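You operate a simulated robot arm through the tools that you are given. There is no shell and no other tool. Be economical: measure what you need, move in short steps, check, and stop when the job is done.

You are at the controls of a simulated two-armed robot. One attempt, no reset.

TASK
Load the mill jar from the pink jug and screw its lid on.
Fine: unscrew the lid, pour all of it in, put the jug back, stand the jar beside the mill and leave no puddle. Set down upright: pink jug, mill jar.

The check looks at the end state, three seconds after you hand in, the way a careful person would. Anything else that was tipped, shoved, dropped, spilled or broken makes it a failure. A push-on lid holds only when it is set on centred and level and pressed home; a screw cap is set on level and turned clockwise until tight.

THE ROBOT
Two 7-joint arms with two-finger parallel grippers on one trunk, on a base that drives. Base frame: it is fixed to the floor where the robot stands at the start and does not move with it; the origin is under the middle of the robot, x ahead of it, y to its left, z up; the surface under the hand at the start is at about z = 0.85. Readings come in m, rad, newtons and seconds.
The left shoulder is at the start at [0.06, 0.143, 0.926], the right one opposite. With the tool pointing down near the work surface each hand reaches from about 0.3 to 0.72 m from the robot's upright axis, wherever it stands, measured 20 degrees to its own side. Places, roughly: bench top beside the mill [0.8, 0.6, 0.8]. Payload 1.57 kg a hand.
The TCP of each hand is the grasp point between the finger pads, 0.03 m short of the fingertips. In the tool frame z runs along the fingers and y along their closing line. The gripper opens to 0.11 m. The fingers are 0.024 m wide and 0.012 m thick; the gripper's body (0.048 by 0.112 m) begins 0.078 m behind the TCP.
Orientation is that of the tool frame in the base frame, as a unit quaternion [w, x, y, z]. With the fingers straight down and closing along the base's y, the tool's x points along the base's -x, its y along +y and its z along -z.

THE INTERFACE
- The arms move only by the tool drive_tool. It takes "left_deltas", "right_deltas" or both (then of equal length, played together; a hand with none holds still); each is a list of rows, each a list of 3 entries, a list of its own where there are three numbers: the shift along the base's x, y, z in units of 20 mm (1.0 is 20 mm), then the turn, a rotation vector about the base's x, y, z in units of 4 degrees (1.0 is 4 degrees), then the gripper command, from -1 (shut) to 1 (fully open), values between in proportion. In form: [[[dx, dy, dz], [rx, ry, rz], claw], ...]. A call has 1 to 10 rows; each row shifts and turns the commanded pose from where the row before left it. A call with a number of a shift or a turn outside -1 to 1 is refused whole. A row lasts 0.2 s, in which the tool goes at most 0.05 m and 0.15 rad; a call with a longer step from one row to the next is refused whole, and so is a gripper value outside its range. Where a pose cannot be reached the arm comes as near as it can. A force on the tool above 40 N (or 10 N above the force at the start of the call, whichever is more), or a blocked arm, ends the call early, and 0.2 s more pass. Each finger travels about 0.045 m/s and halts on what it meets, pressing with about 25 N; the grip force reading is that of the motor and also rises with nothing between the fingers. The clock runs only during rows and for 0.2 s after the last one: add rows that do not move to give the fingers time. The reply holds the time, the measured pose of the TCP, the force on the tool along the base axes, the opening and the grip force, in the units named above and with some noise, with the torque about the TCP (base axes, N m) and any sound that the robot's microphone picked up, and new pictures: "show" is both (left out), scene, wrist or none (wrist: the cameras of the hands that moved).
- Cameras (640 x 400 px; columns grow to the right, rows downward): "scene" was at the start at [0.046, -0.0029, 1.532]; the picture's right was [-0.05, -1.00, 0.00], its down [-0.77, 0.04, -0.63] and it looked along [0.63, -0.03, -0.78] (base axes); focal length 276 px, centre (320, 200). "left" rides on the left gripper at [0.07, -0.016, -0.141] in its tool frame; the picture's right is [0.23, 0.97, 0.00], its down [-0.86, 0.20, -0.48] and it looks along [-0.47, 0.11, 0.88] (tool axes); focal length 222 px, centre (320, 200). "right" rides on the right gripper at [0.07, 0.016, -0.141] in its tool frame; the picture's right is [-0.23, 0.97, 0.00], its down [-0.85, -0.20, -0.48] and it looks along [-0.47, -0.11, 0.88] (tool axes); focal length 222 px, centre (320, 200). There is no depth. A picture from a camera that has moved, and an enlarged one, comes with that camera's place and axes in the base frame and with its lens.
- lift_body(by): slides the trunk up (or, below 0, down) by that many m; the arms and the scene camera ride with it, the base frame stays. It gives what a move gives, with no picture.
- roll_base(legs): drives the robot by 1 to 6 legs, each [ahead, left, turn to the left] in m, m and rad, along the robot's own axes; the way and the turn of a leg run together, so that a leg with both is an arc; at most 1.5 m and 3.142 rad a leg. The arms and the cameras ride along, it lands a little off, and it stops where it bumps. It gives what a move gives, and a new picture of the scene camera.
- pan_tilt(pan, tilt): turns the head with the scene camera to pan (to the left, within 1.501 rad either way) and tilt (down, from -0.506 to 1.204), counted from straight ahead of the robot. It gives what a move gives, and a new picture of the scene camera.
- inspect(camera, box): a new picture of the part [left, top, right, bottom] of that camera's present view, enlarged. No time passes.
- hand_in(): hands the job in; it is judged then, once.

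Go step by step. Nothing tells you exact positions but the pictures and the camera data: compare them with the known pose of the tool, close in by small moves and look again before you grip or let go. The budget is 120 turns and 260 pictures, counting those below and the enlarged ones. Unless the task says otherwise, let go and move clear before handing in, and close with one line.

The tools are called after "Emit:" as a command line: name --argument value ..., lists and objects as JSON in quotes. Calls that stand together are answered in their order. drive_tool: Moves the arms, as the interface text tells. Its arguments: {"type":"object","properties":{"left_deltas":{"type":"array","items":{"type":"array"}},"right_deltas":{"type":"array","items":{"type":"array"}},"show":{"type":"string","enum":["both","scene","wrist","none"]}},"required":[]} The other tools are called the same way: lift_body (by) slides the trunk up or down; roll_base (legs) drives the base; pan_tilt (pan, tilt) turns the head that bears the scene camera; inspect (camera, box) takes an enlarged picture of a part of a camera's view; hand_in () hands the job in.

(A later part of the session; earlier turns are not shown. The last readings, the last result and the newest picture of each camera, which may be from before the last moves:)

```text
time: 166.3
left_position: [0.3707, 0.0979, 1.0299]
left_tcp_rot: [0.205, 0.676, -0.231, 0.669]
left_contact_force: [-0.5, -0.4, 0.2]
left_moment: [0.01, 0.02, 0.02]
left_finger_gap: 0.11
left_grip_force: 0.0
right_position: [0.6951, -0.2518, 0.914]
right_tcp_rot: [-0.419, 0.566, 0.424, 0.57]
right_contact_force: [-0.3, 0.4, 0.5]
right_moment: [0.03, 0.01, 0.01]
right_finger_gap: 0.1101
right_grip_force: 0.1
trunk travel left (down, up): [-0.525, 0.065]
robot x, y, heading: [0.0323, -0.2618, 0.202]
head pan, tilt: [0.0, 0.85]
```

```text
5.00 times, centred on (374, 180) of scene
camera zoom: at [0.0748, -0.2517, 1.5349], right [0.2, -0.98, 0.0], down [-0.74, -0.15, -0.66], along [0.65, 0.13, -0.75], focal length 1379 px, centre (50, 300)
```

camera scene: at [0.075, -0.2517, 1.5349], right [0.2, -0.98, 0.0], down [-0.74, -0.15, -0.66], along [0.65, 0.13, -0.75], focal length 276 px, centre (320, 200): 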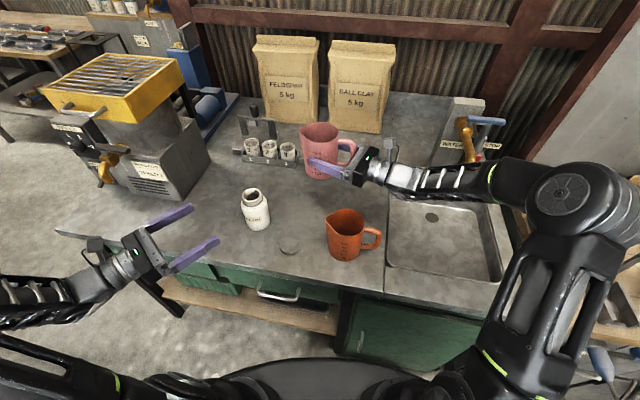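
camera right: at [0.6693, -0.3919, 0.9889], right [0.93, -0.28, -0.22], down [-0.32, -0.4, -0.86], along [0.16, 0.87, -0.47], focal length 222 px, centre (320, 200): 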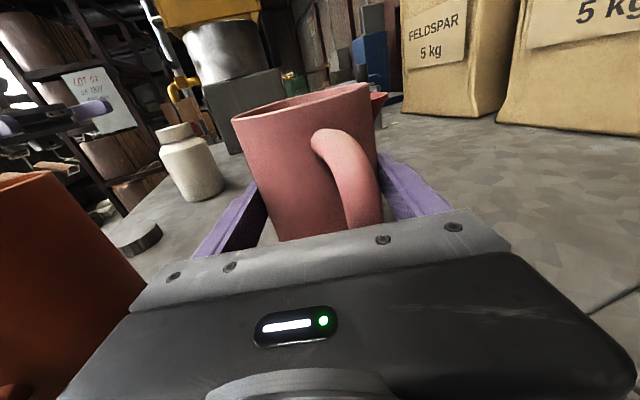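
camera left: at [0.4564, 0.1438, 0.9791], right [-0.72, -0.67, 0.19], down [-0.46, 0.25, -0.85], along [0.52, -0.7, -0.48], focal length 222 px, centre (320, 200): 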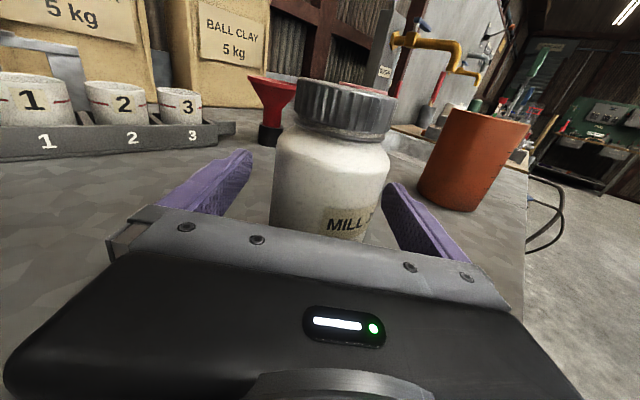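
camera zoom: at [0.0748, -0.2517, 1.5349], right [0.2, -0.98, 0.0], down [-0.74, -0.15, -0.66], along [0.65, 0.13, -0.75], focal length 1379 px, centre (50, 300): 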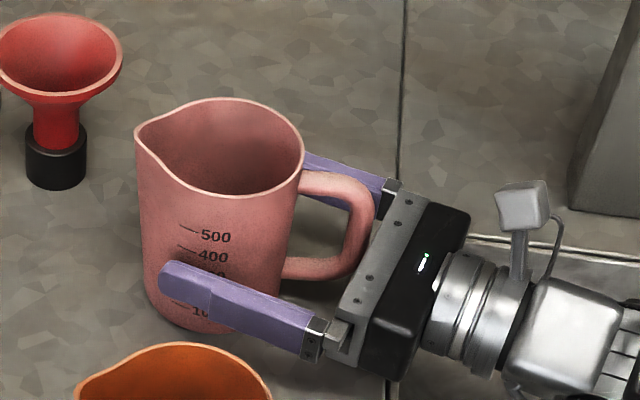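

The jug stands upright where it was. I'll back the hand off along the approach path, then turn it back and raise it.

Emit:
drive_tool --right_deltas '[[[-0.3, -0.95, 0], [0, 0, 0], 1], [[-0.3, -0.95, 0], [0, 0, 0], 1], [[-0.3, -0.95, 0], [0, 0, 0], 1], [[-0.3, -0.95, 0], [0, 0, 0], 1], [[-0.3, -0.95, 0], [0, 0, 0], 1], [[-0.4, -0.95, 0], [0, 0, 0], 1]]' --show "none"

Emit:
drive_tool --right_deltas '[[[-0.96, -0.69, 0], [0, 0, -0.55], 1], [[-0.96, -0.69, 0], [0, 0, -0.55], 1], [[-0.96, -0.69, 0], [0, 0, -0.55], 1], [[-0.96, -0.69, 0], [0, 0, -0.55], 1], [[-0.96, -0.69, 0], [0, 0, -0.55], 1], [[-0.96, -0.69, 0], [0, 0, -0.55], 1], [[-0.96, -0.69, 0], [0, 0, -0.55], 1]]' --show "none"

Emit:
drive_tool --right_deltas '[[[0, 0, 1], [0, 0, 0], 1], [[0, 0, 1], [0, 0, 0], 1], [[0, 0, 1], [0, 0, 0], 1], [[0, 0, 1], [0, 0, 0], 1], [[0, 0, 1], [0, 0, 0], 1], [[0, 0, 0.6], [0, 0, 0], 1]]' --show "scene"

```text
time: 167.7
left_position: [0.3706, 0.0969, 1.0304]
left_tcp_rot: [0.207, 0.675, -0.233, 0.669]
left_contact_force: [0.2, 0.4, -0.2]
left_moment: [0.02, 0.04, 0.01]
left_finger_gap: 0.1102
left_grip_force: 0.0
right_position: [0.6576, -0.3655, 0.9134]
right_tcp_rot: [-0.418, 0.566, 0.424, 0.57]
right_contact_force: [0.6, 0.8, 0.3]
right_moment: [-0.03, -0.01, -0.02]
right_finger_gap: 0.11
right_grip_force: 0.0
trunk travel left (down, up): [-0.525, 0.065]
robot x, y, heading: [0.0284, -0.2659, 0.202]
head pan, tilt: [0.0, 0.85]
```

```text
time: 169.3
left_position: [0.3713, 0.099, 1.0304]
left_tcp_rot: [0.206, 0.676, -0.231, 0.669]
left_contact_force: [-0.3, -0.2, 0.3]
left_moment: [0.0, 0.02, 0.04]
left_finger_gap: 0.1098
left_grip_force: 0.0
right_position: [0.5227, -0.4621, 0.9134]
right_tcp_rot: [-0.338, 0.618, 0.343, 0.621]
right_contact_force: [-0.3, 1.7, -0.1]
right_moment: [0.0, -0.03, -0.01]
right_finger_gap: 0.1101
right_grip_force: 0.1
trunk travel left (down, up): [-0.525, 0.065]
robot x, y, heading: [0.0262, -0.2638, 0.199]
head pan, tilt: [0.0, 0.85]
```

```text
time: 170.7
left_position: [0.3717, 0.0969, 1.0296]
left_tcp_rot: [0.205, 0.676, -0.232, 0.669]
left_contact_force: [0.2, -0.3, 0.2]
left_moment: [-0.04, 0.0, -0.04]
left_finger_gap: 0.1102
left_grip_force: 0.1
right_position: [0.5233, -0.4618, 1.0262]
right_tcp_rot: [-0.339, 0.619, 0.343, 0.62]
right_contact_force: [-0.1, 0.1, 0.3]
right_moment: [-0.04, 0.02, 0.0]
right_finger_gap: 0.1102
right_grip_force: 0.1
trunk travel left (down, up): [-0.525, 0.065]
robot x, y, heading: [0.0263, -0.2623, 0.203]
head pan, tilt: [0.0, 0.85]
camera scene: at [0.0746, -0.2517, 1.5349], right [0.2, -0.98, 0.0], down [-0.74, -0.15, -0.66], along [0.65, 0.13, -0.75], focal length 276 px, centre (320, 200)
```

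scene: 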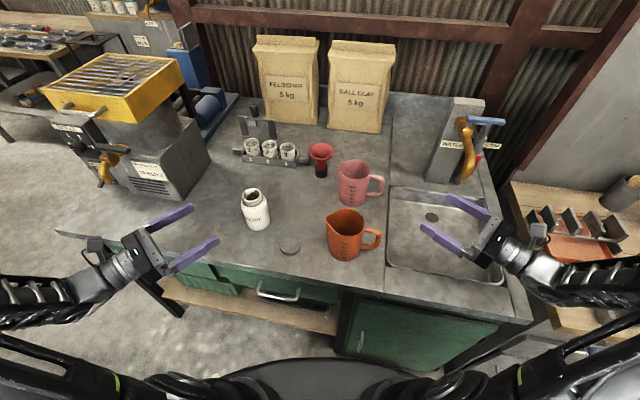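

No puddle is visible. I'll drive back to the earlier working pose for the lid.

Emit:
roll_base --legs '[[0, 0, -0.2], [0, 0.18, 0]]'

Emit:
inspect --camera "scene" --box '[250, 180, 378, 260]'

Emit:
inspect --camera "left" --box '[0, 0, 640, 400]'

```text
time: 172.9
left_position: [0.4349, 0.2042, 1.0295]
left_tcp_rot: [0.271, 0.649, -0.297, 0.645]
left_contact_force: [0.4, 0.6, -0.9]
left_moment: [0.0, 0.01, -0.06]
left_finger_gap: 0.1099
left_grip_force: 0.1
right_position: [0.4733, -0.3753, 1.0268]
right_tcp_rot: [-0.274, 0.65, 0.28, 0.651]
right_contact_force: [-0.5, 0.7, 0.4]
right_moment: [-0.04, -0.03, -0.01]
right_finger_gap: 0.11
right_grip_force: 0.0
trunk travel left (down, up): [-0.525, 0.065]
robot x, y, heading: [0.0284, -0.0825, 0.002]
head pan, tilt: [0.0, 0.85]
camera scene: at [0.0752, -0.0798, 1.5349], right [0.0, -1.0, 0.0], down [-0.75, 0.0, -0.66], along [0.66, 0.0, -0.75], focal length 276 px, centre (320, 200)
```

scene: 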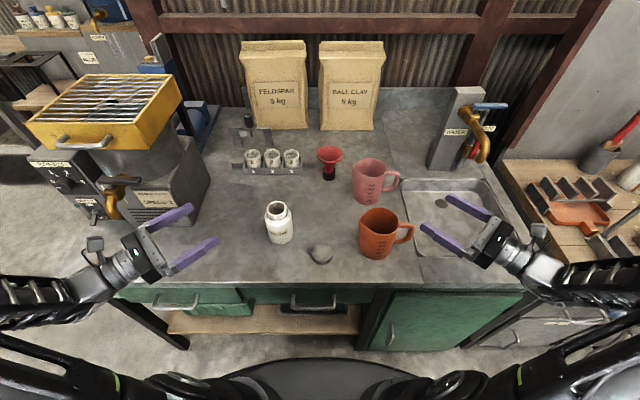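

```text
5.00 times, centred on (314, 220) of scene
camera zoom: at [0.0752, -0.0798, 1.5349], right [0.0, -1.0, 0.0], down [-0.75, 0.0, -0.66], along [0.66, 0.0, -0.75], focal length 1379 px, centre (350, 100)
```

zoom: 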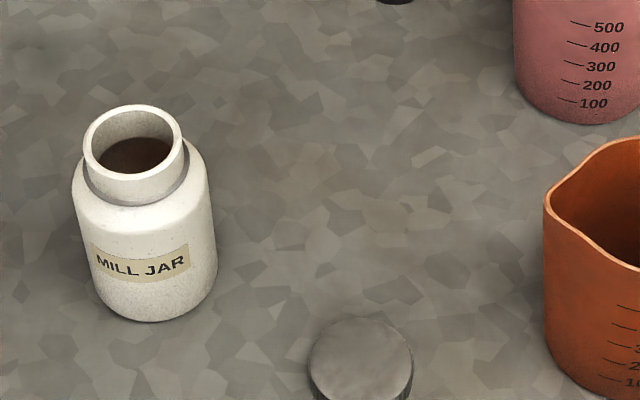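

```text
1.00 times, centred on (320, 200) of left (not enlarged: the box is as wide or as high as the picture)
camera zoom: at [0.3507, 0.3145, 1.102], right [-0.72, -0.67, 0.2], down [-0.46, 0.25, -0.85], along [0.52, -0.7, -0.49], focal length 222 px, centre (320, 200)
```

zoom: 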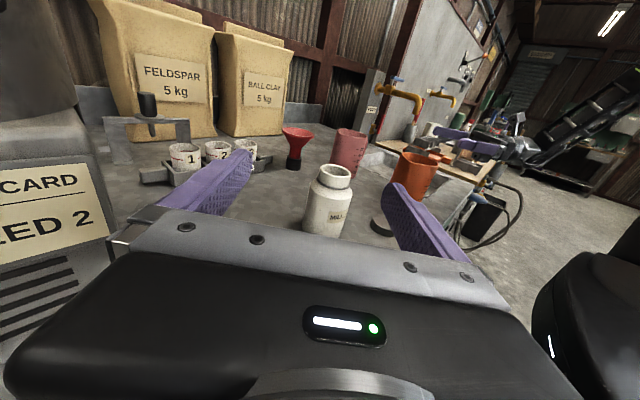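

The jar shows the slip inside, the bench is clean, and the jar is at about [0.544, 0.034]. The left hand regrips the jar while the right hand rotates back to tool-down.

Emit:
drive_tool --left_deltas '[[[0.15, -0.59, -0.89], [0, 0, 0], 1], [[0.15, -0.59, -0.89], [0, 0, 0], 1], [[0.15, -0.59, -0.89], [0, 0, 0], 1], [[0.15, -0.59, -0.89], [0, 0, 0], 1], [[0.15, -0.59, -0.89], [0, 0, 0], 1], [[0.15, -0.59, -0.89], [0, 0, 0], 1], [[0.15, -0.59, -0.85], [0, 0, 0], 1]]' --right_deltas '[[[-0.62, 0.2, 0], [0, 0, 0], 1], [[-0.62, 0.2, 0], [0, 0, 0], 1], [[-0.62, 0.2, 0], [0, 0, 0], 1], [[-0.62, 0.2, 0], [0, 0, 0], 1], [[-0.62, 0.2, 0], [0, 0, 0], 1], [[-0.62, 0.2, 0], [0, 0, 0], 1], [[-0.62, 0.2, 0], [0, 0, 0], 1]]' --show "wrist"

```text
time: 174.5
left_position: [0.4562, 0.1199, 0.9062]
left_tcp_rot: [0.27, 0.65, -0.298, 0.645]
left_contact_force: [0.3, 0.1, 0.1]
left_moment: [-0.01, 0.03, 0.02]
left_finger_gap: 0.1099
left_grip_force: 0.2
right_position: [0.3874, -0.3498, 1.0262]
right_tcp_rot: [-0.275, 0.649, 0.281, 0.651]
right_contact_force: [-0.2, 0.2, -0.5]
right_moment: [0.02, 0.04, 0.05]
right_finger_gap: 0.1098
right_grip_force: 0.0
trunk travel left (down, up): [-0.525, 0.065]
robot x, y, heading: [0.0251, -0.0838, 0.003]
head pan, tilt: [0.0, 0.85]
camera right: at [0.3015, -0.4616, 1.0974], right [0.71, -0.67, -0.22], down [-0.47, -0.21, -0.86], along [0.53, 0.71, -0.47], focal length 222 px, centre (320, 200)
camera left: at [0.3706, 0.2314, 0.9788], right [-0.72, -0.67, 0.2], down [-0.46, 0.25, -0.85], along [0.52, -0.7, -0.49], focal length 222 px, centre (320, 200)
```

right: 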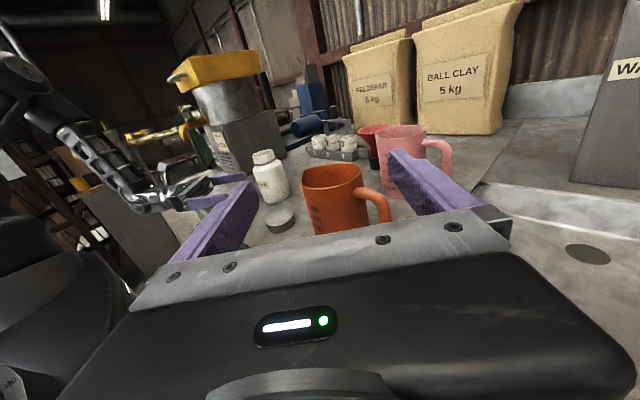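
left: 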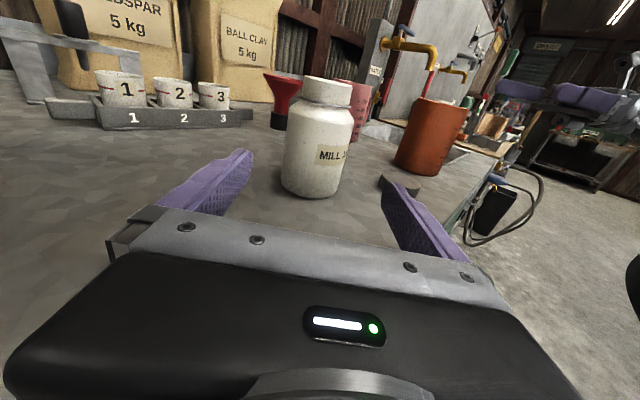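

Emit:
drive_tool --left_deltas '[[[0.87, -0.86, 0], [0, 0, 0], 1], [[0.87, -0.86, 0], [0, 0, 0], 1], [[0.87, -0.86, 0], [0, 0, 0], 1], [[0.87, -0.86, 0], [0, 0, 0], 1], [[0.8, -0.8, 0], [0, 0, 0], 1], [[0, 0, 0], [0, 0, 0], 0.5], [[0, 0, 0], [0, 0, 0], 0], [[0, 0, 0], [0, 0, 0], -1], [[0, 0, 0], [0, 0, 0], -1], [[0, 0, 0], [0, 0, 0], -1]]' --right_deltas '[[[0, 0, 0], [-1, -0.414, 1], 1], [[0, 0, 0], [-1, -0.414, 1], 1], [[0, 0, 0], [-1, -0.414, 1], 1], [[0, 0, 0], [-1, -0.414, 1], 1], [[0, 0, 0], [-1, -0.414, 1], 1], [[0, 0, 0], [-1, -0.414, 1], 1], [[0, 0, 0], [-1, -0.414, 1], 1], [[0, 0, 0], [-1, -0.414, 1], 1], [[0, 0, 0], [-1, -0.414, 1], 1], [[0, 0, 0], [-1, -0.414, 1], 1]]' --show "none"

Emit:
drive_tool --right_deltas '[[[0, 0, 0], [-1, -0.414, 1], 1], [[0, 0, 0], [-1, -0.414, 1], 1], [[0, 0, 0], [-1, -0.414, 1], 1], [[0, 0, 0], [-1, -0.414, 1], 1], [[0, 0, 0], [-1, -0.414, 1], 1], [[0, 0, 0], [-1, -0.414, 1], 1], [[0, 0, 0], [-1, -0.414, 1], 1], [[0, 0, 0], [-1, -0.414, 1], 1], [[0, 0, 0], [-1, -0.414, 1], 1], [[0, 0, 0], [-1, -0.414, 1], 1]]' --show "none"

Emit:
drive_tool --right_deltas '[[[0, 0, 0], [-1, -0.414, 1], 1], [[0, 0, 0], [-1, -0.414, 1], 1], [[0, 0, 0], [-1, -0.414, 1], 1], [[0, 0, 0], [-1, -0.414, 1], 1], [[0, 0, 0], [-1, -0.414, 1], 1], [[0, 0, 0], [-0.2, -0.08, 0.2], 1]]' --show "scene"

```text
time: 176.7
left_position: [0.5427, 0.0366, 0.9054]
left_tcp_rot: [0.271, 0.649, -0.298, 0.645]
left_contact_force: [-1.0, -3.4, 1.3]
left_moment: [-0.26, 0.21, 0.01]
left_finger_gap: 0.0743
left_grip_force: 24.9
right_position: [0.3872, -0.3478, 1.0262]
right_tcp_rot: [-0.201, 0.473, 0.717, 0.471]
right_contact_force: [0.4, 0.5, 0.5]
right_moment: [0.01, 0.0, 0.0]
right_finger_gap: 0.11
right_grip_force: 0.0
trunk travel left (down, up): [-0.525, 0.065]
robot x, y, heading: [0.0277, -0.0826, 0.005]
head pan, tilt: [0.0, 0.85]
```

```text
time: 178.9
left_position: [0.5412, 0.0371, 0.9056]
left_tcp_rot: [0.271, 0.649, -0.298, 0.645]
left_contact_force: [0.3, -0.9, 3.1]
left_moment: [-0.23, 0.3, -0.03]
left_finger_gap: 0.0744
left_grip_force: 25.0
right_position: [0.3872, -0.3481, 1.0263]
right_tcp_rot: [-0.075, 0.173, 0.967, 0.168]
right_contact_force: [-0.9, 0.1, 1.2]
right_moment: [0.01, -0.02, 0.02]
right_finger_gap: 0.11
right_grip_force: 0.1
trunk travel left (down, up): [-0.525, 0.065]
robot x, y, heading: [0.0297, -0.0827, 0.003]
head pan, tilt: [0.0, 0.85]
```

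```text
time: 180.3
left_position: [0.5421, 0.0367, 0.9065]
left_tcp_rot: [0.272, 0.649, -0.297, 0.645]
left_contact_force: [0.5, -0.7, 3.0]
left_moment: [-0.26, 0.32, 0.0]
left_finger_gap: 0.074
left_grip_force: 25.6
right_position: [0.3862, -0.3485, 1.0266]
right_tcp_rot: [0.0, -0.005, 1.0, -0.011]
right_contact_force: [0.1, 0.8, -0.6]
right_moment: [0.03, -0.02, -0.03]
right_finger_gap: 0.11
right_grip_force: 0.1
trunk travel left (down, up): [-0.525, 0.065]
robot x, y, heading: [0.0288, -0.0812, 0.004]
head pan, tilt: [0.0, 0.85]
camera scene: at [0.075, -0.0815, 1.5349], right [0.0, -1.0, 0.0], down [-0.75, 0.0, -0.66], along [0.66, 0.0, -0.75], focal length 276 px, centre (320, 200)
```

scene: 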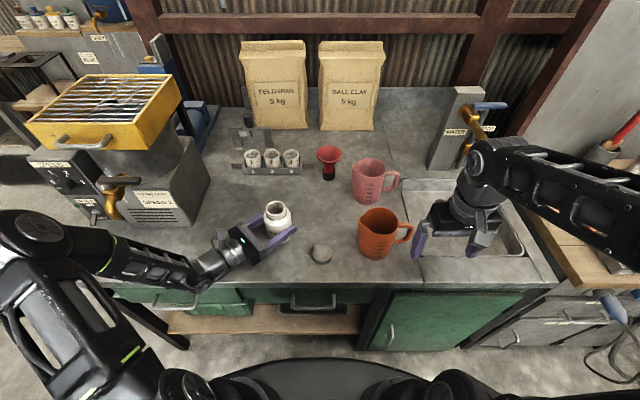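

The left hand holds the jar and the right tool points down. I'll wind the right wrist to about +160° and travel to above the lid.

Emit:
drive_tool --right_deltas '[[[-0.9, 0, 0.35], [0, 0, 1], 1], [[-0.9, 0, 0.35], [0, 0, 1], 1], [[0, 1, 0], [0, 0, 1], 1], [[0, 1, 0], [0, 0, 1], 1], [[0, 1, 0], [0, 0, 1], 1], [[0, 1, 0], [0, 0, 1], 1], [[0, 1, 0], [0, 0, 1], 1], [[0, 1, 0], [0, 0, 1], 1], [[0, 1, 0], [0, 0, 1], 1], [[0, 1, 0], [0, 0, 1], 1]]' --show "none"

Emit:
drive_tool --right_deltas '[[[0, 1, 0], [0, 0, 1], 1], [[0, 1, 0], [0, 0, 1], 1], [[0, 1, 0], [0, 0, 1], 1], [[0, 1, 0], [0, 0, 1], 1], [[0, 1, 0], [0, 0, 1], 1], [[0, 0, 0], [0, 0, 1], 1], [[0, 0, 0], [0, 0, 1], 1], [[0, 0, 0], [0, 0, 1], 1], [[0, 0, 0], [0, 0, 1], 1], [[0, 0, 0], [0, 0, 1], 1]]' --show "none"

Emit:
drive_tool --right_deltas '[[[1, 0, 0], [0, 0, 1], 1], [[1, 0, 0], [0, 0, 1], 1], [[1, 0, 0], [0, 0, 1], 1], [[1, 0, 0], [0, 0, 1], 1], [[1, 0, 0], [0, 0, 1], 1], [[1, 0, 0], [0, 0, 1], 1], [[0, 0, 0], [0, 0, 1], 1], [[0, 0, 0], [0, 0, 1], 1], [[0, 0, 0], [0, 0, 1], 1], [[0, 0, 0], [0, 0, 1], 1]]' --show "none"

Emit:
drive_tool --right_deltas '[[[0, 0, -0.5], [0, 0, 1], 1], [[0, 0, -0.5], [0, 0, 1], 1], [[0, 0, -0.5], [0, 0, 1], 1], [[0, 0, -0.5], [0, 0, 1], 1], [[0, 0, -0.5], [0, 0, 1], 1], [[0, 0, 0], [0, 0, 1], 1], [[0, 0, 0], [0, 0, 1], 1], [[0, 0, 0], [0, 0, 1], 1], [[0, 0, 0], [0, 0, 1], 1], [[0, 0, 0], [0, 0, 1], 1]]' --show "both"

```text
time: 182.5
left_position: [0.5426, 0.0375, 0.9063]
left_tcp_rot: [0.271, 0.649, -0.298, 0.645]
left_contact_force: [-1.2, 1.2, 3.7]
left_moment: [-0.22, 0.36, -0.13]
left_finger_gap: 0.0744
left_grip_force: 25.4
right_position: [0.3505, -0.1874, 1.039]
right_tcp_rot: [0.004, -0.347, 0.938, -0.01]
right_contact_force: [0.5, 0.9, -0.5]
right_moment: [-0.01, -0.01, 0.01]
right_finger_gap: 0.1103
right_grip_force: 0.0
trunk travel left (down, up): [-0.525, 0.065]
robot x, y, heading: [0.0254, -0.0819, -0.001]
head pan, tilt: [0.0, 0.85]
```

```text
time: 184.7
left_position: [0.5398, 0.0372, 0.9053]
left_tcp_rot: [0.271, 0.649, -0.298, 0.645]
left_contact_force: [-1.0, -0.7, 3.2]
left_moment: [-0.21, 0.33, 0.01]
left_finger_gap: 0.0741
left_grip_force: 24.7
right_position: [0.3502, -0.0894, 1.0387]
right_tcp_rot: [0.007, -0.647, 0.763, -0.008]
right_contact_force: [0.8, 0.9, -0.5]
right_moment: [-0.02, 0.0, -0.01]
right_finger_gap: 0.1099
right_grip_force: 0.1
trunk travel left (down, up): [-0.525, 0.065]
robot x, y, heading: [0.0292, -0.0822, 0.004]
head pan, tilt: [0.0, 0.85]
```

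```text
time: 186.9
left_position: [0.5411, 0.0365, 0.9068]
left_tcp_rot: [0.271, 0.65, -0.297, 0.645]
left_contact_force: [-1.6, 0.0, 3.2]
left_moment: [-0.27, 0.35, -0.03]
left_finger_gap: 0.0743
left_grip_force: 25.2
right_position: [0.4711, -0.0876, 1.0396]
right_tcp_rot: [-0.01, 0.869, -0.495, 0.006]
right_contact_force: [0.3, 0.6, -0.4]
right_moment: [-0.02, 0.01, -0.03]
right_finger_gap: 0.1098
right_grip_force: 0.1
trunk travel left (down, up): [-0.525, 0.065]
robot x, y, heading: [0.0257, -0.0799, -0.001]
head pan, tilt: [0.0, 0.85]
```

```text
time: 189.1
left_position: [0.5413, 0.0352, 0.906]
left_tcp_rot: [0.272, 0.649, -0.298, 0.645]
left_contact_force: [-1.3, -0.1, 3.8]
left_moment: [-0.32, 0.36, 0.02]
left_finger_gap: 0.0745
left_grip_force: 24.7
right_position: [0.4707, -0.0882, 0.9921]
right_tcp_rot: [-0.012, 0.986, -0.168, 0.002]
right_contact_force: [-0.6, 0.0, -0.1]
right_moment: [0.02, 0.01, -0.02]
right_finger_gap: 0.11
right_grip_force: 0.1
trunk travel left (down, up): [-0.525, 0.065]
robot x, y, heading: [0.0308, -0.0827, -0.004]
head pan, tilt: [0.0, 0.85]
camera scene: at [0.0749, -0.0814, 1.5349], right [0.0, -1.0, 0.0], down [-0.75, 0.0, -0.66], along [0.66, 0.0, -0.75], focal length 276 px, centre (320, 200)
camera right: at [0.5299, -0.1295, 1.1326], right [-0.54, -0.84, -0.02], down [-0.74, 0.46, 0.48], along [-0.4, 0.28, -0.88], focal length 222 px, centre (320, 200)
```

scene: 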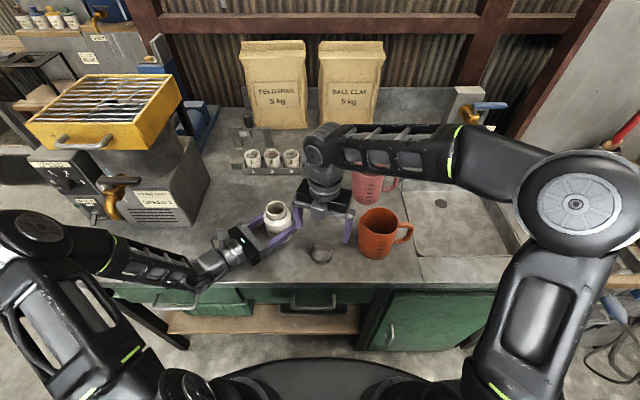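
right: 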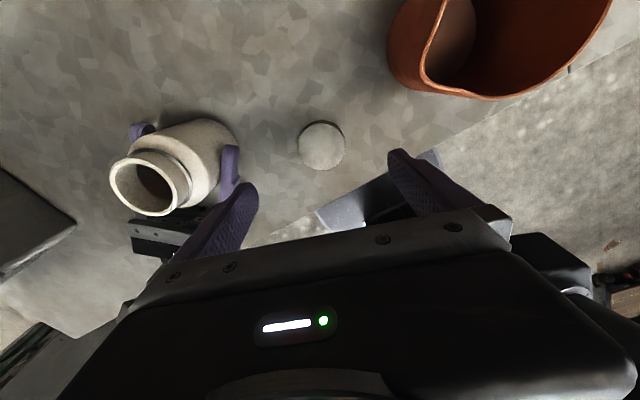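

The lid is right under the hand. I'll correct a 1.4° tool tilt, descend so the tips stay clear of the lid's lower edge, and grip.

Emit:
drive_tool --right_deltas '[[[0, 0.03, -1], [-0.33, 0.115, 0], 1], [[0, 0.03, -1], [0, 0, 0], 1], [[0, 0, -1], [0, 0, 0], 1], [[0, 0, -1], [0, 0, 0], 1], [[0, 0, -0.7], [0, 0, 0], 1], [[0, 0, -0.5], [0, 0, 0], 1]]' --show "wrist"

```text
time: 190.5
left_position: [0.5416, 0.0374, 0.9069]
left_tcp_rot: [0.27, 0.65, -0.297, 0.645]
left_contact_force: [0.0, -0.6, 3.9]
left_moment: [-0.3, 0.36, -0.02]
left_finger_gap: 0.0746
left_grip_force: 24.8
right_position: [0.4699, -0.0876, 0.885]
right_tcp_rot: [0.001, 0.986, -0.169, 0.0]
right_contact_force: [0.1, -0.4, 0.7]
right_moment: [-0.02, -0.02, 0.03]
right_finger_gap: 0.1101
right_grip_force: 0.1
trunk travel left (down, up): [-0.525, 0.065]
robot x, y, heading: [0.027, -0.0808, 0.002]
head pan, tilt: [0.0, 0.85]
camera right: at [0.531, -0.1253, 1.028], right [-0.54, -0.84, 0.0], down [-0.74, 0.47, 0.48], along [-0.4, 0.26, -0.88], focal length 222 px, centre (320, 200)
```

right: 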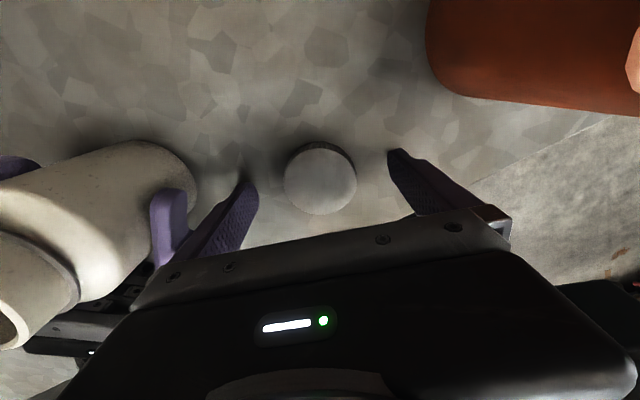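

Emit:
drive_tool --right_deltas '[[[0, 0, 0.15], [0, 0, 0], 0.5], [[0, 0, 0], [0, 0, 0], 0.2], [[0, 0, 0], [0, 0, 0], -0.2], [[0, 0, 0], [0, 0, 0], -1], [[0, 0, 0], [0, 0, 0], -1], [[0, 0, 0], [0, 0, 0], -1], [[0, 0, 0.5], [0, 0, 0], -1], [[0, 0, 1], [0, 0, 0], -1], [[0, 0, 1], [0, 0, 0], -1]]' --show "wrist"

Emit:
inspect --camera "left" --box '[320, 50, 560, 200]'

```text
time: 192.5
left_position: [0.5416, 0.0365, 0.906]
left_tcp_rot: [0.271, 0.649, -0.298, 0.645]
left_contact_force: [-2.1, -1.0, 3.3]
left_moment: [-0.28, 0.35, 0.01]
left_finger_gap: 0.0745
left_grip_force: 24.4
right_position: [0.4713, -0.0871, 0.9382]
right_tcp_rot: [0.0, 0.986, -0.169, 0.0]
right_contact_force: [-0.1, -0.9, 0.8]
right_moment: [0.0, 0.02, -0.01]
right_finger_gap: 0.0565
right_grip_force: 25.2
trunk travel left (down, up): [-0.525, 0.065]
robot x, y, heading: [0.0279, -0.0835, 0.001]
head pan, tilt: [0.0, 0.85]
camera right: at [0.5311, -0.1247, 1.0806], right [-0.54, -0.84, 0.0], down [-0.74, 0.47, 0.48], along [-0.4, 0.26, -0.88], focal length 222 px, centre (320, 200)
```

right: 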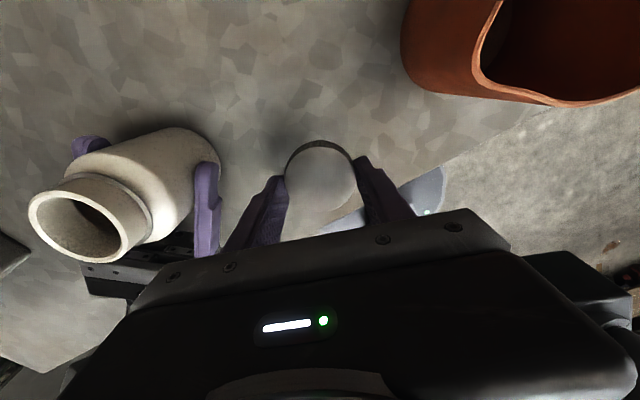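

```text
2.67 times, centred on (440, 125) of left
camera zoom: at [0.4569, 0.1473, 0.9785], right [-0.72, -0.67, 0.2], down [-0.46, 0.25, -0.85], along [0.52, -0.7, -0.49], focal length 592 px, centre (0, 400)
```

zoom: 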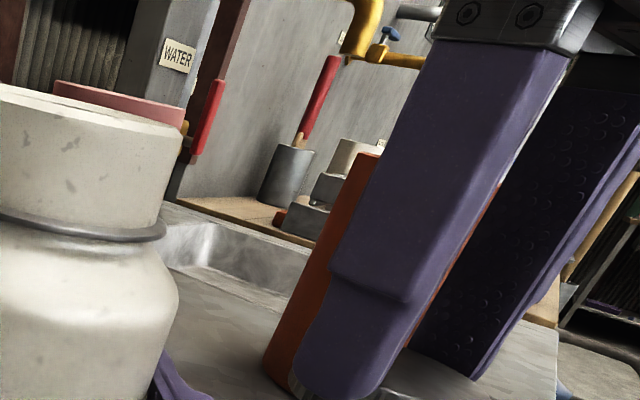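

The lid is held. Lifting it and moving over the jar mouth.

Emit:
drive_tool --right_deltas '[[[0, 0, 1], [0, 0, 0], -1], [[0, 0, 1], [0, 0, 0], -1], [[0, 0, 1], [0, 0, 0], -1], [[0, 0, 1], [0, 0, 0], -1], [[0, 0, 0.8], [0, 0, 0], -1], [[0.6, 1, 0], [0, 0, 0], -1], [[0.6, 1, 0], [0, 0, 0], -1], [[0.6, 1, 0], [0, 0, 0], -1], [[0, 0, 0], [0, 0, 0], -1]]' --show "none"

Emit:
inspect --camera "scene" --box '[250, 180, 346, 240]'

Emit:
inspect --camera "right" --box '[0, 0, 640, 400]'

```text
time: 194.5
left_position: [0.541, 0.036, 0.9057]
left_tcp_rot: [0.27, 0.65, -0.297, 0.645]
left_contact_force: [-0.6, -0.2, 4.0]
left_moment: [-0.32, 0.35, 0.04]
left_finger_gap: 0.0743
left_grip_force: 24.7
right_position: [0.5073, -0.027, 1.0372]
right_tcp_rot: [0.002, 0.986, -0.169, -0.001]
right_contact_force: [-0.8, 0.3, 0.2]
right_moment: [-0.01, 0.0, 0.01]
right_finger_gap: 0.0564
right_grip_force: 25.1
trunk travel left (down, up): [-0.525, 0.065]
robot x, y, heading: [0.0271, -0.0837, -0.002]
head pan, tilt: [0.0, 0.85]
```

```text
6.67 times, centred on (298, 210) of scene
camera zoom: at [0.0749, -0.0814, 1.5349], right [0.0, -1.0, 0.0], down [-0.75, 0.0, -0.66], along [0.66, 0.0, -0.75], focal length 1839 px, centre (467, 133)
```

zoom: 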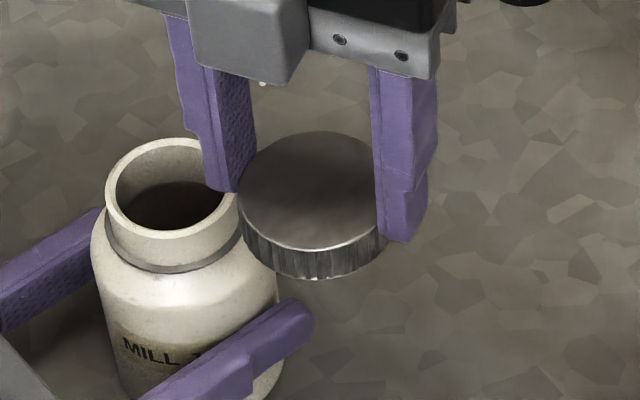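

```text
1.00 times, centred on (320, 200) of right (not enlarged: the box is as wide or as high as the picture)
camera zoom: at [0.5672, -0.0643, 1.1784], right [-0.54, -0.84, 0.0], down [-0.74, 0.48, 0.48], along [-0.4, 0.26, -0.88], focal length 222 px, centre (320, 200)
```

zoom: 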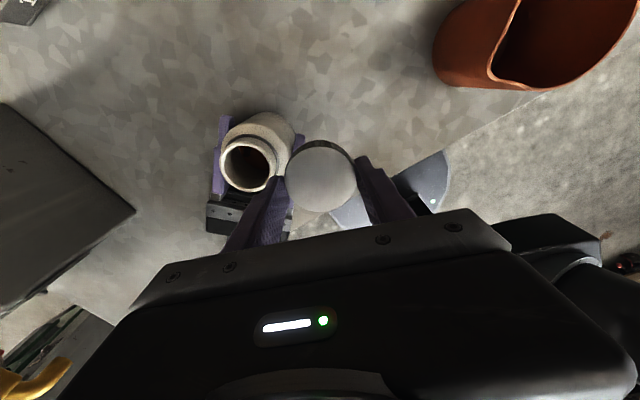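

To place the lid accurately I'll compare the jar's position in the left hand's camera with the earlier picture taken when the lid was centred.

Emit:
inspect --camera "left" --box '[200, 50, 520, 250]'

```text
2.00 times, centred on (360, 150) of left
camera zoom: at [0.4569, 0.1473, 0.9785], right [-0.72, -0.67, 0.2], down [-0.46, 0.25, -0.85], along [0.52, -0.7, -0.49], focal length 444 px, centre (240, 300)
```

zoom: 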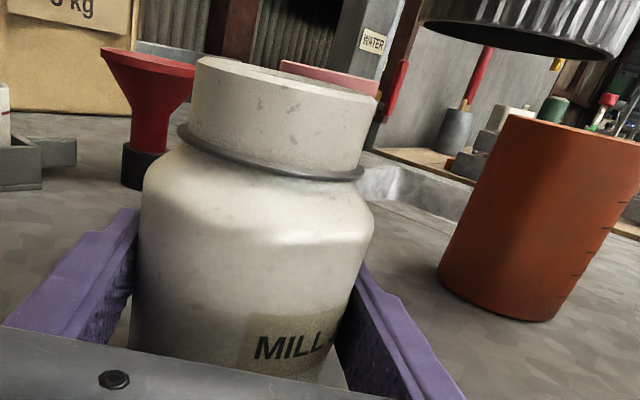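

The jar sits within about 1–2 mm of its earlier place in the hand. I'll centre the lid over it and lower to just above the mouth.

Emit:
drive_tool --right_deltas '[[[0.456, 0.775, 0], [0, 0, 0], -1], [[0.456, 0.775, 0], [0, 0, 0], -1], [[0.456, 0.775, 0], [0, 0, 0], -1], [[0.456, 0.775, 0], [0, 0, 0], -1], [[0, 0, -0.6], [0, 0, 0], -1], [[0, 0, -0.6], [0, 0, 0], -1], [[0, 0, 0], [0, 0, 0], -1]]' --show "none"

Emit:
inspect --camera "left" --box '[200, 20, 480, 195]'

Emit:
inspect --camera "scene" --box '[234, 180, 330, 240]'

Emit:
inspect --camera "right" --box '[220, 80, 420, 205]'

```text
time: 196.1
left_position: [0.5416, 0.0374, 0.9061]
left_tcp_rot: [0.271, 0.649, -0.298, 0.645]
left_contact_force: [0.8, 1.9, 4.7]
left_moment: [-0.19, 0.38, -0.04]
left_finger_gap: 0.0743
left_grip_force: 24.5
right_position: [0.5434, 0.0357, 1.0111]
right_tcp_rot: [0.0, 0.985, -0.17, 0.0]
right_contact_force: [-0.1, -0.9, -0.9]
right_moment: [0.02, 0.01, -0.01]
right_finger_gap: 0.0564
right_grip_force: 24.7
trunk travel left (down, up): [-0.525, 0.065]
robot x, y, heading: [0.0268, -0.0819, -0.001]
head pan, tilt: [0.0, 0.85]
```

```text
2.29 times, centred on (340, 108) of left
camera zoom: at [0.457, 0.1477, 0.9784], right [-0.72, -0.67, 0.2], down [-0.46, 0.25, -0.85], along [0.52, -0.7, -0.49], focal length 508 px, centre (274, 411)
```

zoom: 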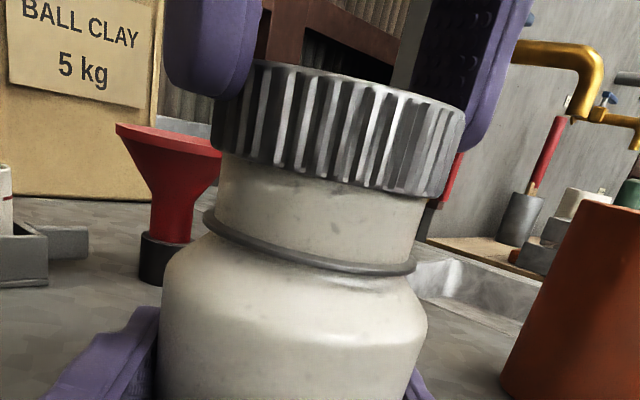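

```text
6.67 times, centred on (282, 210) of scene
camera zoom: at [0.0749, -0.081, 1.5349], right [0.0, -1.0, 0.0], down [-0.75, 0.0, -0.66], along [0.66, 0.0, -0.75], focal length 1839 px, centre (573, 133)
```

zoom: 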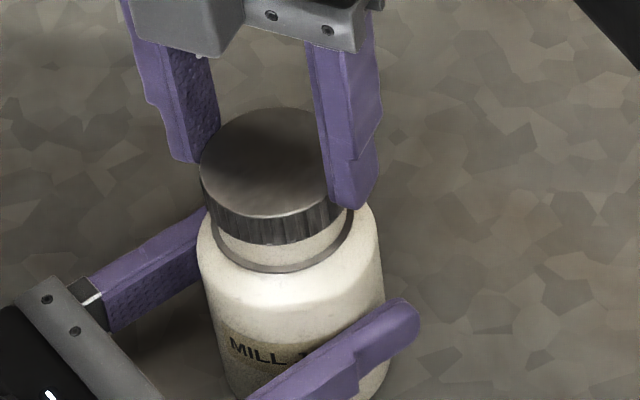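

```text
3.20 times, centred on (320, 142) of right
camera zoom: at [0.6031, -0.0022, 1.1529], right [-0.54, -0.84, 0.0], down [-0.74, 0.47, 0.48], along [-0.4, 0.26, -0.88], focal length 711 px, centre (320, 384)
```

zoom: 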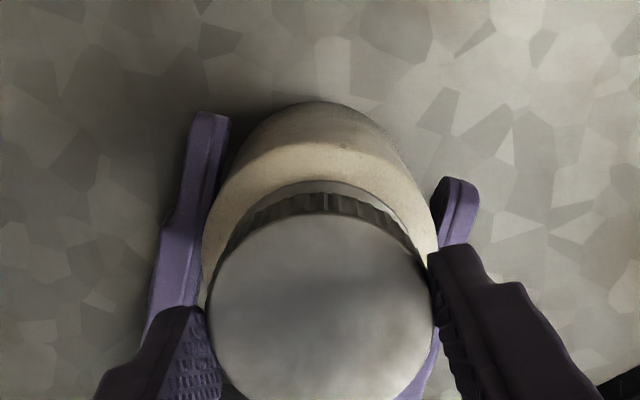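

The lid looks centred and level. I'll lower gently until it touches.

Emit:
drive_tool --right_deltas '[[[0, 0, -0.15], [0, 0, 0], -1], [[0, 0, -0.15], [0, 0, 0], -1], [[0, 0, -0.1], [0, 0, 0], -1]]' --show "none"

Emit:
drive_tool --right_deltas '[[[0, 0, -0.1], [0, 0, 0], -1], [[0, 0, -0.1], [0, 0, 0], -1]]' --show "none"

Emit:
inspect --camera "left" --box '[200, 50, 480, 225]'

```text
time: 196.9
left_position: [0.5407, 0.0372, 0.906]
left_tcp_rot: [0.27, 0.65, -0.297, 0.645]
left_contact_force: [1.1, 2.6, 5.0]
left_moment: [-0.14, 0.4, -0.04]
left_finger_gap: 0.0743
left_grip_force: 25.7
right_position: [0.5435, 0.0377, 1.0023]
right_tcp_rot: [0.003, 0.986, -0.169, 0.0]
right_contact_force: [-1.3, 0.7, -0.1]
right_moment: [0.01, 0.06, -0.01]
right_finger_gap: 0.0565
right_grip_force: 24.9
trunk travel left (down, up): [-0.525, 0.065]
robot x, y, heading: [0.0284, -0.087, -0.001]
head pan, tilt: [0.0, 0.85]
```

```text
time: 197.5
left_position: [0.542, 0.0373, 0.9064]
left_tcp_rot: [0.271, 0.65, -0.298, 0.645]
left_contact_force: [10.0, -1.2, 0.4]
left_moment: [-0.57, 0.44, 0.07]
left_finger_gap: 0.0744
left_grip_force: 24.5
right_position: [0.5427, 0.0364, 1.0001]
right_tcp_rot: [0.002, 0.986, -0.169, 0.0]
right_contact_force: [-7.3, 1.7, 15.7]
right_moment: [0.05, 0.33, -0.03]
right_finger_gap: 0.0563
right_grip_force: 25.2
trunk travel left (down, up): [-0.525, 0.065]
robot x, y, heading: [0.0278, -0.0831, 0.003]
head pan, tilt: [0.0, 0.85]
```

```text
2.29 times, centred on (340, 138) of left
camera zoom: at [0.457, 0.1475, 0.9785], right [-0.72, -0.67, 0.2], down [-0.46, 0.25, -0.85], along [0.52, -0.7, -0.49], focal length 508 px, centre (274, 343)
```

zoom: 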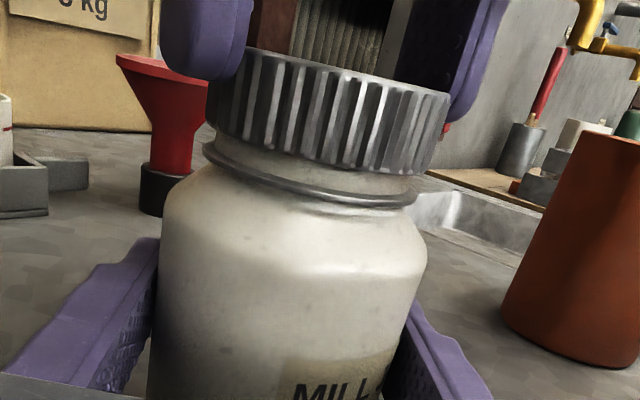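

Touching the threads, with a small sideways force. I'll shift 2 mm in -x and start turning clockwise, following down.

Emit:
drive_tool --right_deltas '[[[-0.1, 0.02, 0], [0, 0, 0], -1], [[0, 0, -0.01], [0, 0, -1], -1], [[0, 0, -0.01], [0, 0, -1], -1], [[0, 0, -0.01], [0, 0, -1], -1], [[0, 0, -0.01], [0, 0, -1], -1], [[0, 0, -0.01], [0, 0, -1], -1], [[0, 0, -0.01], [0, 0, -1], -1], [[0, 0, -0.01], [0, 0, -1], -1], [[0, 0, -0.01], [0, 0, -1], -1], [[0, 0, -0.01], [0, 0, -1], -1]]' --show "none"

Emit:
inspect --camera "left" --box '[200, 50, 480, 225]'

```text
time: 199.7
left_position: [0.5403, 0.0372, 0.9066]
left_tcp_rot: [0.271, 0.649, -0.298, 0.645]
left_contact_force: [-0.7, 3.8, 0.2]
left_moment: [-0.46, -0.15, 0.11]
left_finger_gap: 0.0744
left_grip_force: 25.6
right_position: [0.5421, 0.0362, 0.9991]
right_tcp_rot: [0.0, 0.884, -0.467, 0.0]
right_contact_force: [9.7, 1.2, 27.5]
right_moment: [0.07, -0.32, 0.0]
right_finger_gap: 0.0565
right_grip_force: 24.6
trunk travel left (down, up): [-0.525, 0.065]
robot x, y, heading: [0.0271, -0.0815, -0.002]
head pan, tilt: [0.0, 0.85]
```

```text
2.29 times, centred on (340, 138) of left
camera zoom: at [0.4565, 0.1476, 0.9785], right [-0.72, -0.67, 0.2], down [-0.46, 0.25, -0.85], along [0.52, -0.7, -0.49], focal length 508 px, centre (274, 343)
```

zoom: 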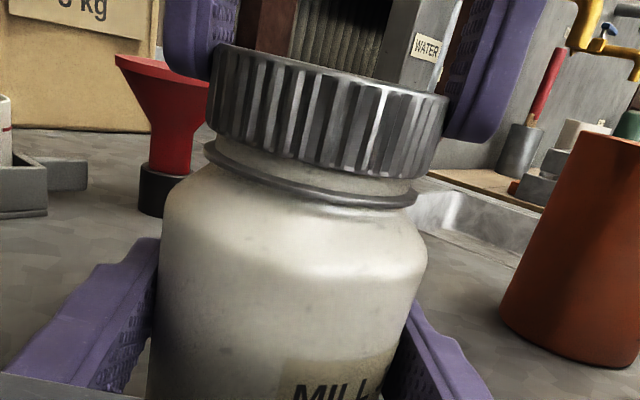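

It's threading on. I'll correct +1 mm in x and continue clockwise with little downward push.

Emit:
drive_tool --right_deltas '[[[0.05, 0, 0], [0, 0, -1], -1], [[0, 0, 0], [0, 0, -1], -1], [[0, 0, 0], [0, 0, -1], -1], [[0, 0, 0], [0, 0, -1], -1], [[0, 0, 0], [0, 0, -1], -1], [[0, 0, 0], [0, 0, -1], -1], [[0, 0, 0], [0, 0, -1], -1], [[0, 0, 0], [0, 0, -1], -1], [[0, 0, 0], [0, 0, -1], -1], [[0, 0, 0], [0, 0, -1], -1]]' --show "none"

Emit:
inspect --camera "left" --box '[200, 50, 480, 225]'

```text
time: 201.9
left_position: [0.5408, 0.037, 0.9064]
left_tcp_rot: [0.271, 0.649, -0.298, 0.645]
left_contact_force: [7.0, 2.3, -0.2]
left_moment: [-0.63, 0.92, 0.01]
left_finger_gap: 0.0743
left_grip_force: 24.8
right_position: [0.5423, 0.0344, 0.9981]
right_tcp_rot: [0.0, -0.672, 0.74, 0.001]
right_contact_force: [-6.3, -1.6, 23.2]
right_moment: [0.09, 0.25, -0.03]
right_finger_gap: 0.0564
right_grip_force: 25.2
trunk travel left (down, up): [-0.525, 0.065]
robot x, y, heading: [0.026, -0.083, 0.006]
head pan, tilt: [0.0, 0.85]
```

```text
2.29 times, centred on (340, 138) of left
camera zoom: at [0.4564, 0.1476, 0.9786], right [-0.72, -0.67, 0.2], down [-0.46, 0.25, -0.85], along [0.52, -0.7, -0.49], focal length 508 px, centre (274, 343)
```

zoom: 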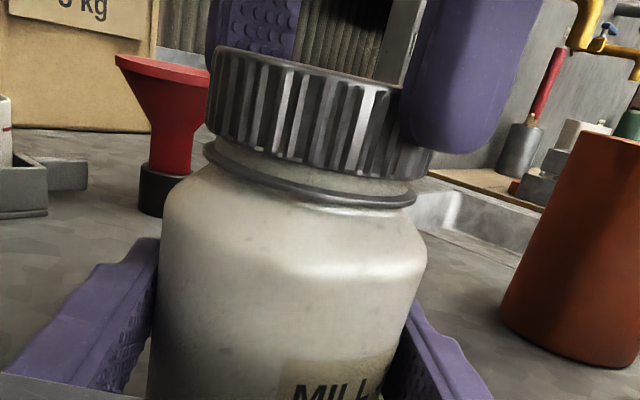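

Going down evenly. I'll continue two more segments, following down slightly.

Emit:
drive_tool --right_deltas '[[[0, 0, -0.01], [0, 0, -1], -1], [[0, 0, -0.01], [0, 0, -1], -1], [[0, 0, -0.01], [0, 0, -1], -1], [[0, 0, -0.01], [0, 0, -1], -1], [[0, 0, -0.01], [0, 0, -1], -1], [[0, 0, -0.01], [0, 0, -1], -1], [[0, 0, -0.01], [0, 0, -1], -1], [[0, 0, -0.01], [0, 0, -1], -1], [[0, 0, -0.01], [0, 0, -1], -1], [[0, 0, -0.01], [0, 0, -1], -1]]' --show "none"

Emit:
drive_tool --right_deltas '[[[0, 0, -0.01], [0, 0, -1], -1], [[0, 0, -0.01], [0, 0, -1], -1], [[0, 0, -0.01], [0, 0, -1], -1], [[0, 0, -0.01], [0, 0, -1], -1], [[0, 0, -0.01], [0, 0, -1], -1], [[0, 0, -0.01], [0, 0, -1], -1], [[0, 0, -0.01], [0, 0, -1], -1], [[0, 0, -0.01], [0, 0, -1], -1], [[0, 0, -0.01], [0, 0, -1], -1], [[0, 0, -0.01], [0, 0, -1], -1]]' --show "none"

Emit:
inspect --camera "left" --box '[200, 50, 480, 225]'

```text
time: 204.1
left_position: [0.5407, 0.0372, 0.9062]
left_tcp_rot: [0.271, 0.649, -0.298, 0.645]
left_contact_force: [14.1, 1.2, -2.1]
left_moment: [-0.39, 0.69, 0.07]
left_finger_gap: 0.0744
left_grip_force: 26.0
right_position: [0.5425, 0.034, 0.9968]
right_tcp_rot: [0.001, -0.378, 0.926, 0.001]
right_contact_force: [-12.5, 0.6, 26.2]
right_moment: [0.21, 0.41, -0.02]
right_finger_gap: 0.056
right_grip_force: 24.9
trunk travel left (down, up): [-0.525, 0.065]
robot x, y, heading: [0.0288, -0.0842, -0.001]
head pan, tilt: [0.0, 0.85]
```

```text
time: 206.3
left_position: [0.5414, 0.0369, 0.9069]
left_tcp_rot: [0.271, 0.649, -0.297, 0.645]
left_contact_force: [14.7, -1.8, -0.6]
left_moment: [-0.2, 0.68, 0.07]
left_finger_gap: 0.0744
left_grip_force: 24.6
right_position: [0.5423, 0.0363, 0.9953]
right_tcp_rot: [0.001, -0.038, 0.999, 0.002]
right_contact_force: [-12.3, 8.8, 25.8]
right_moment: [0.37, 0.27, 0.01]
right_finger_gap: 0.0562
right_grip_force: 24.9
trunk travel left (down, up): [-0.525, 0.065]
robot x, y, heading: [0.0265, -0.0831, 0.002]
head pan, tilt: [0.0, 0.85]
```

```text
2.29 times, centred on (340, 138) of left
camera zoom: at [0.4565, 0.1477, 0.9786], right [-0.72, -0.67, 0.2], down [-0.46, 0.25, -0.85], along [0.52, -0.7, -0.49], focal length 508 px, centre (274, 343)
```

zoom: 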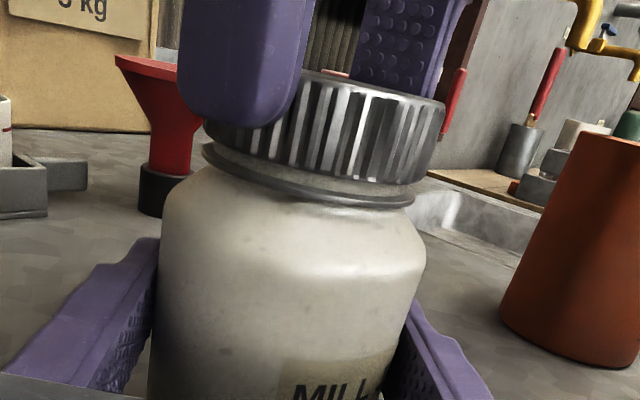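

The lid is threading down nicely. Continuing with a small -x relief.

Emit:
drive_tool --right_deltas '[[[-0.05, 0, -0.01], [0, 0, -1], -1], [[0, 0, -0.01], [0, 0, -1], -1], [[0, 0, -0.01], [0, 0, -1], -1], [[0, 0, -0.01], [0, 0, -1], -1], [[0, 0, -0.01], [0, 0, -1], -1], [[0, 0, -0.01], [0, 0, -1], -1], [[0, 0, -0.01], [0, 0, -1], -1], [[0, 0, -0.01], [0, 0, -1], -1], [[0, 0, -0.01], [0, 0, -1], -1], [[0, 0, -0.01], [0, 0, -1], -1]]' --show "none"

Emit:
drive_tool --right_deltas '[[[0, 0, -0.01], [0, 0, -1], -1], [[0, 0, -0.01], [0, 0, -1], -1], [[0, 0, -0.01], [0, 0, -1], -1], [[0, 0, -0.01], [0, 0, -1], -1], [[0, 0, -0.01], [0, 0, -1], -1], [[0, 0, -0.01], [0, 0, -1], -1], [[0, 0, -0.01], [0, 0, -1], -1], [[0, 0, -0.01], [0, 0, -1], -1], [[0, 0, -0.01], [0, 0, -1], -1], [[0, 0, -0.01], [0, 0, -1], -1]]' --show "none"

Emit:
inspect --camera "left" --box '[200, 50, 480, 225]'

```text
time: 208.5
left_position: [0.5408, 0.0372, 0.9053]
left_tcp_rot: [0.271, 0.649, -0.297, 0.646]
left_contact_force: [-0.3, -0.3, 1.1]
left_moment: [-0.35, 0.0, 0.08]
left_finger_gap: 0.0741
left_grip_force: 25.1
right_position: [0.5411, 0.0356, 0.9931]
right_tcp_rot: [0.002, 0.306, 0.952, 0.002]
right_contact_force: [5.0, 6.1, 27.7]
right_moment: [0.24, -0.15, 0.05]
right_finger_gap: 0.056
right_grip_force: 25.5
trunk travel left (down, up): [-0.525, 0.065]
robot x, y, heading: [0.0296, -0.0855, 0.003]
head pan, tilt: [0.0, 0.85]
```

```text
time: 210.7
left_position: [0.5414, 0.0363, 0.9062]
left_tcp_rot: [0.271, 0.649, -0.299, 0.645]
left_contact_force: [-4.8, 2.5, 0.4]
left_moment: [-0.81, 0.27, 0.04]
left_finger_gap: 0.0743
left_grip_force: 25.0
right_position: [0.5407, 0.0351, 0.9907]
right_tcp_rot: [0.002, 0.613, 0.79, 0.003]
right_contact_force: [7.6, -0.3, 27.1]
right_moment: [-0.03, -0.27, 0.01]
right_finger_gap: 0.0561
right_grip_force: 25.0
trunk travel left (down, up): [-0.525, 0.065]
robot x, y, heading: [0.028, -0.0804, 0.004]
head pan, tilt: [0.0, 0.85]
```

```text
2.29 times, centred on (340, 138) of left
camera zoom: at [0.456, 0.1474, 0.9789], right [-0.72, -0.67, 0.2], down [-0.46, 0.25, -0.85], along [0.52, -0.7, -0.49], focal length 508 px, centre (274, 343)
```

zoom: 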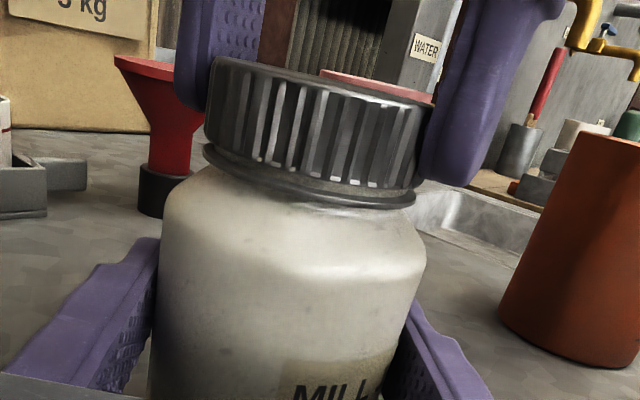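

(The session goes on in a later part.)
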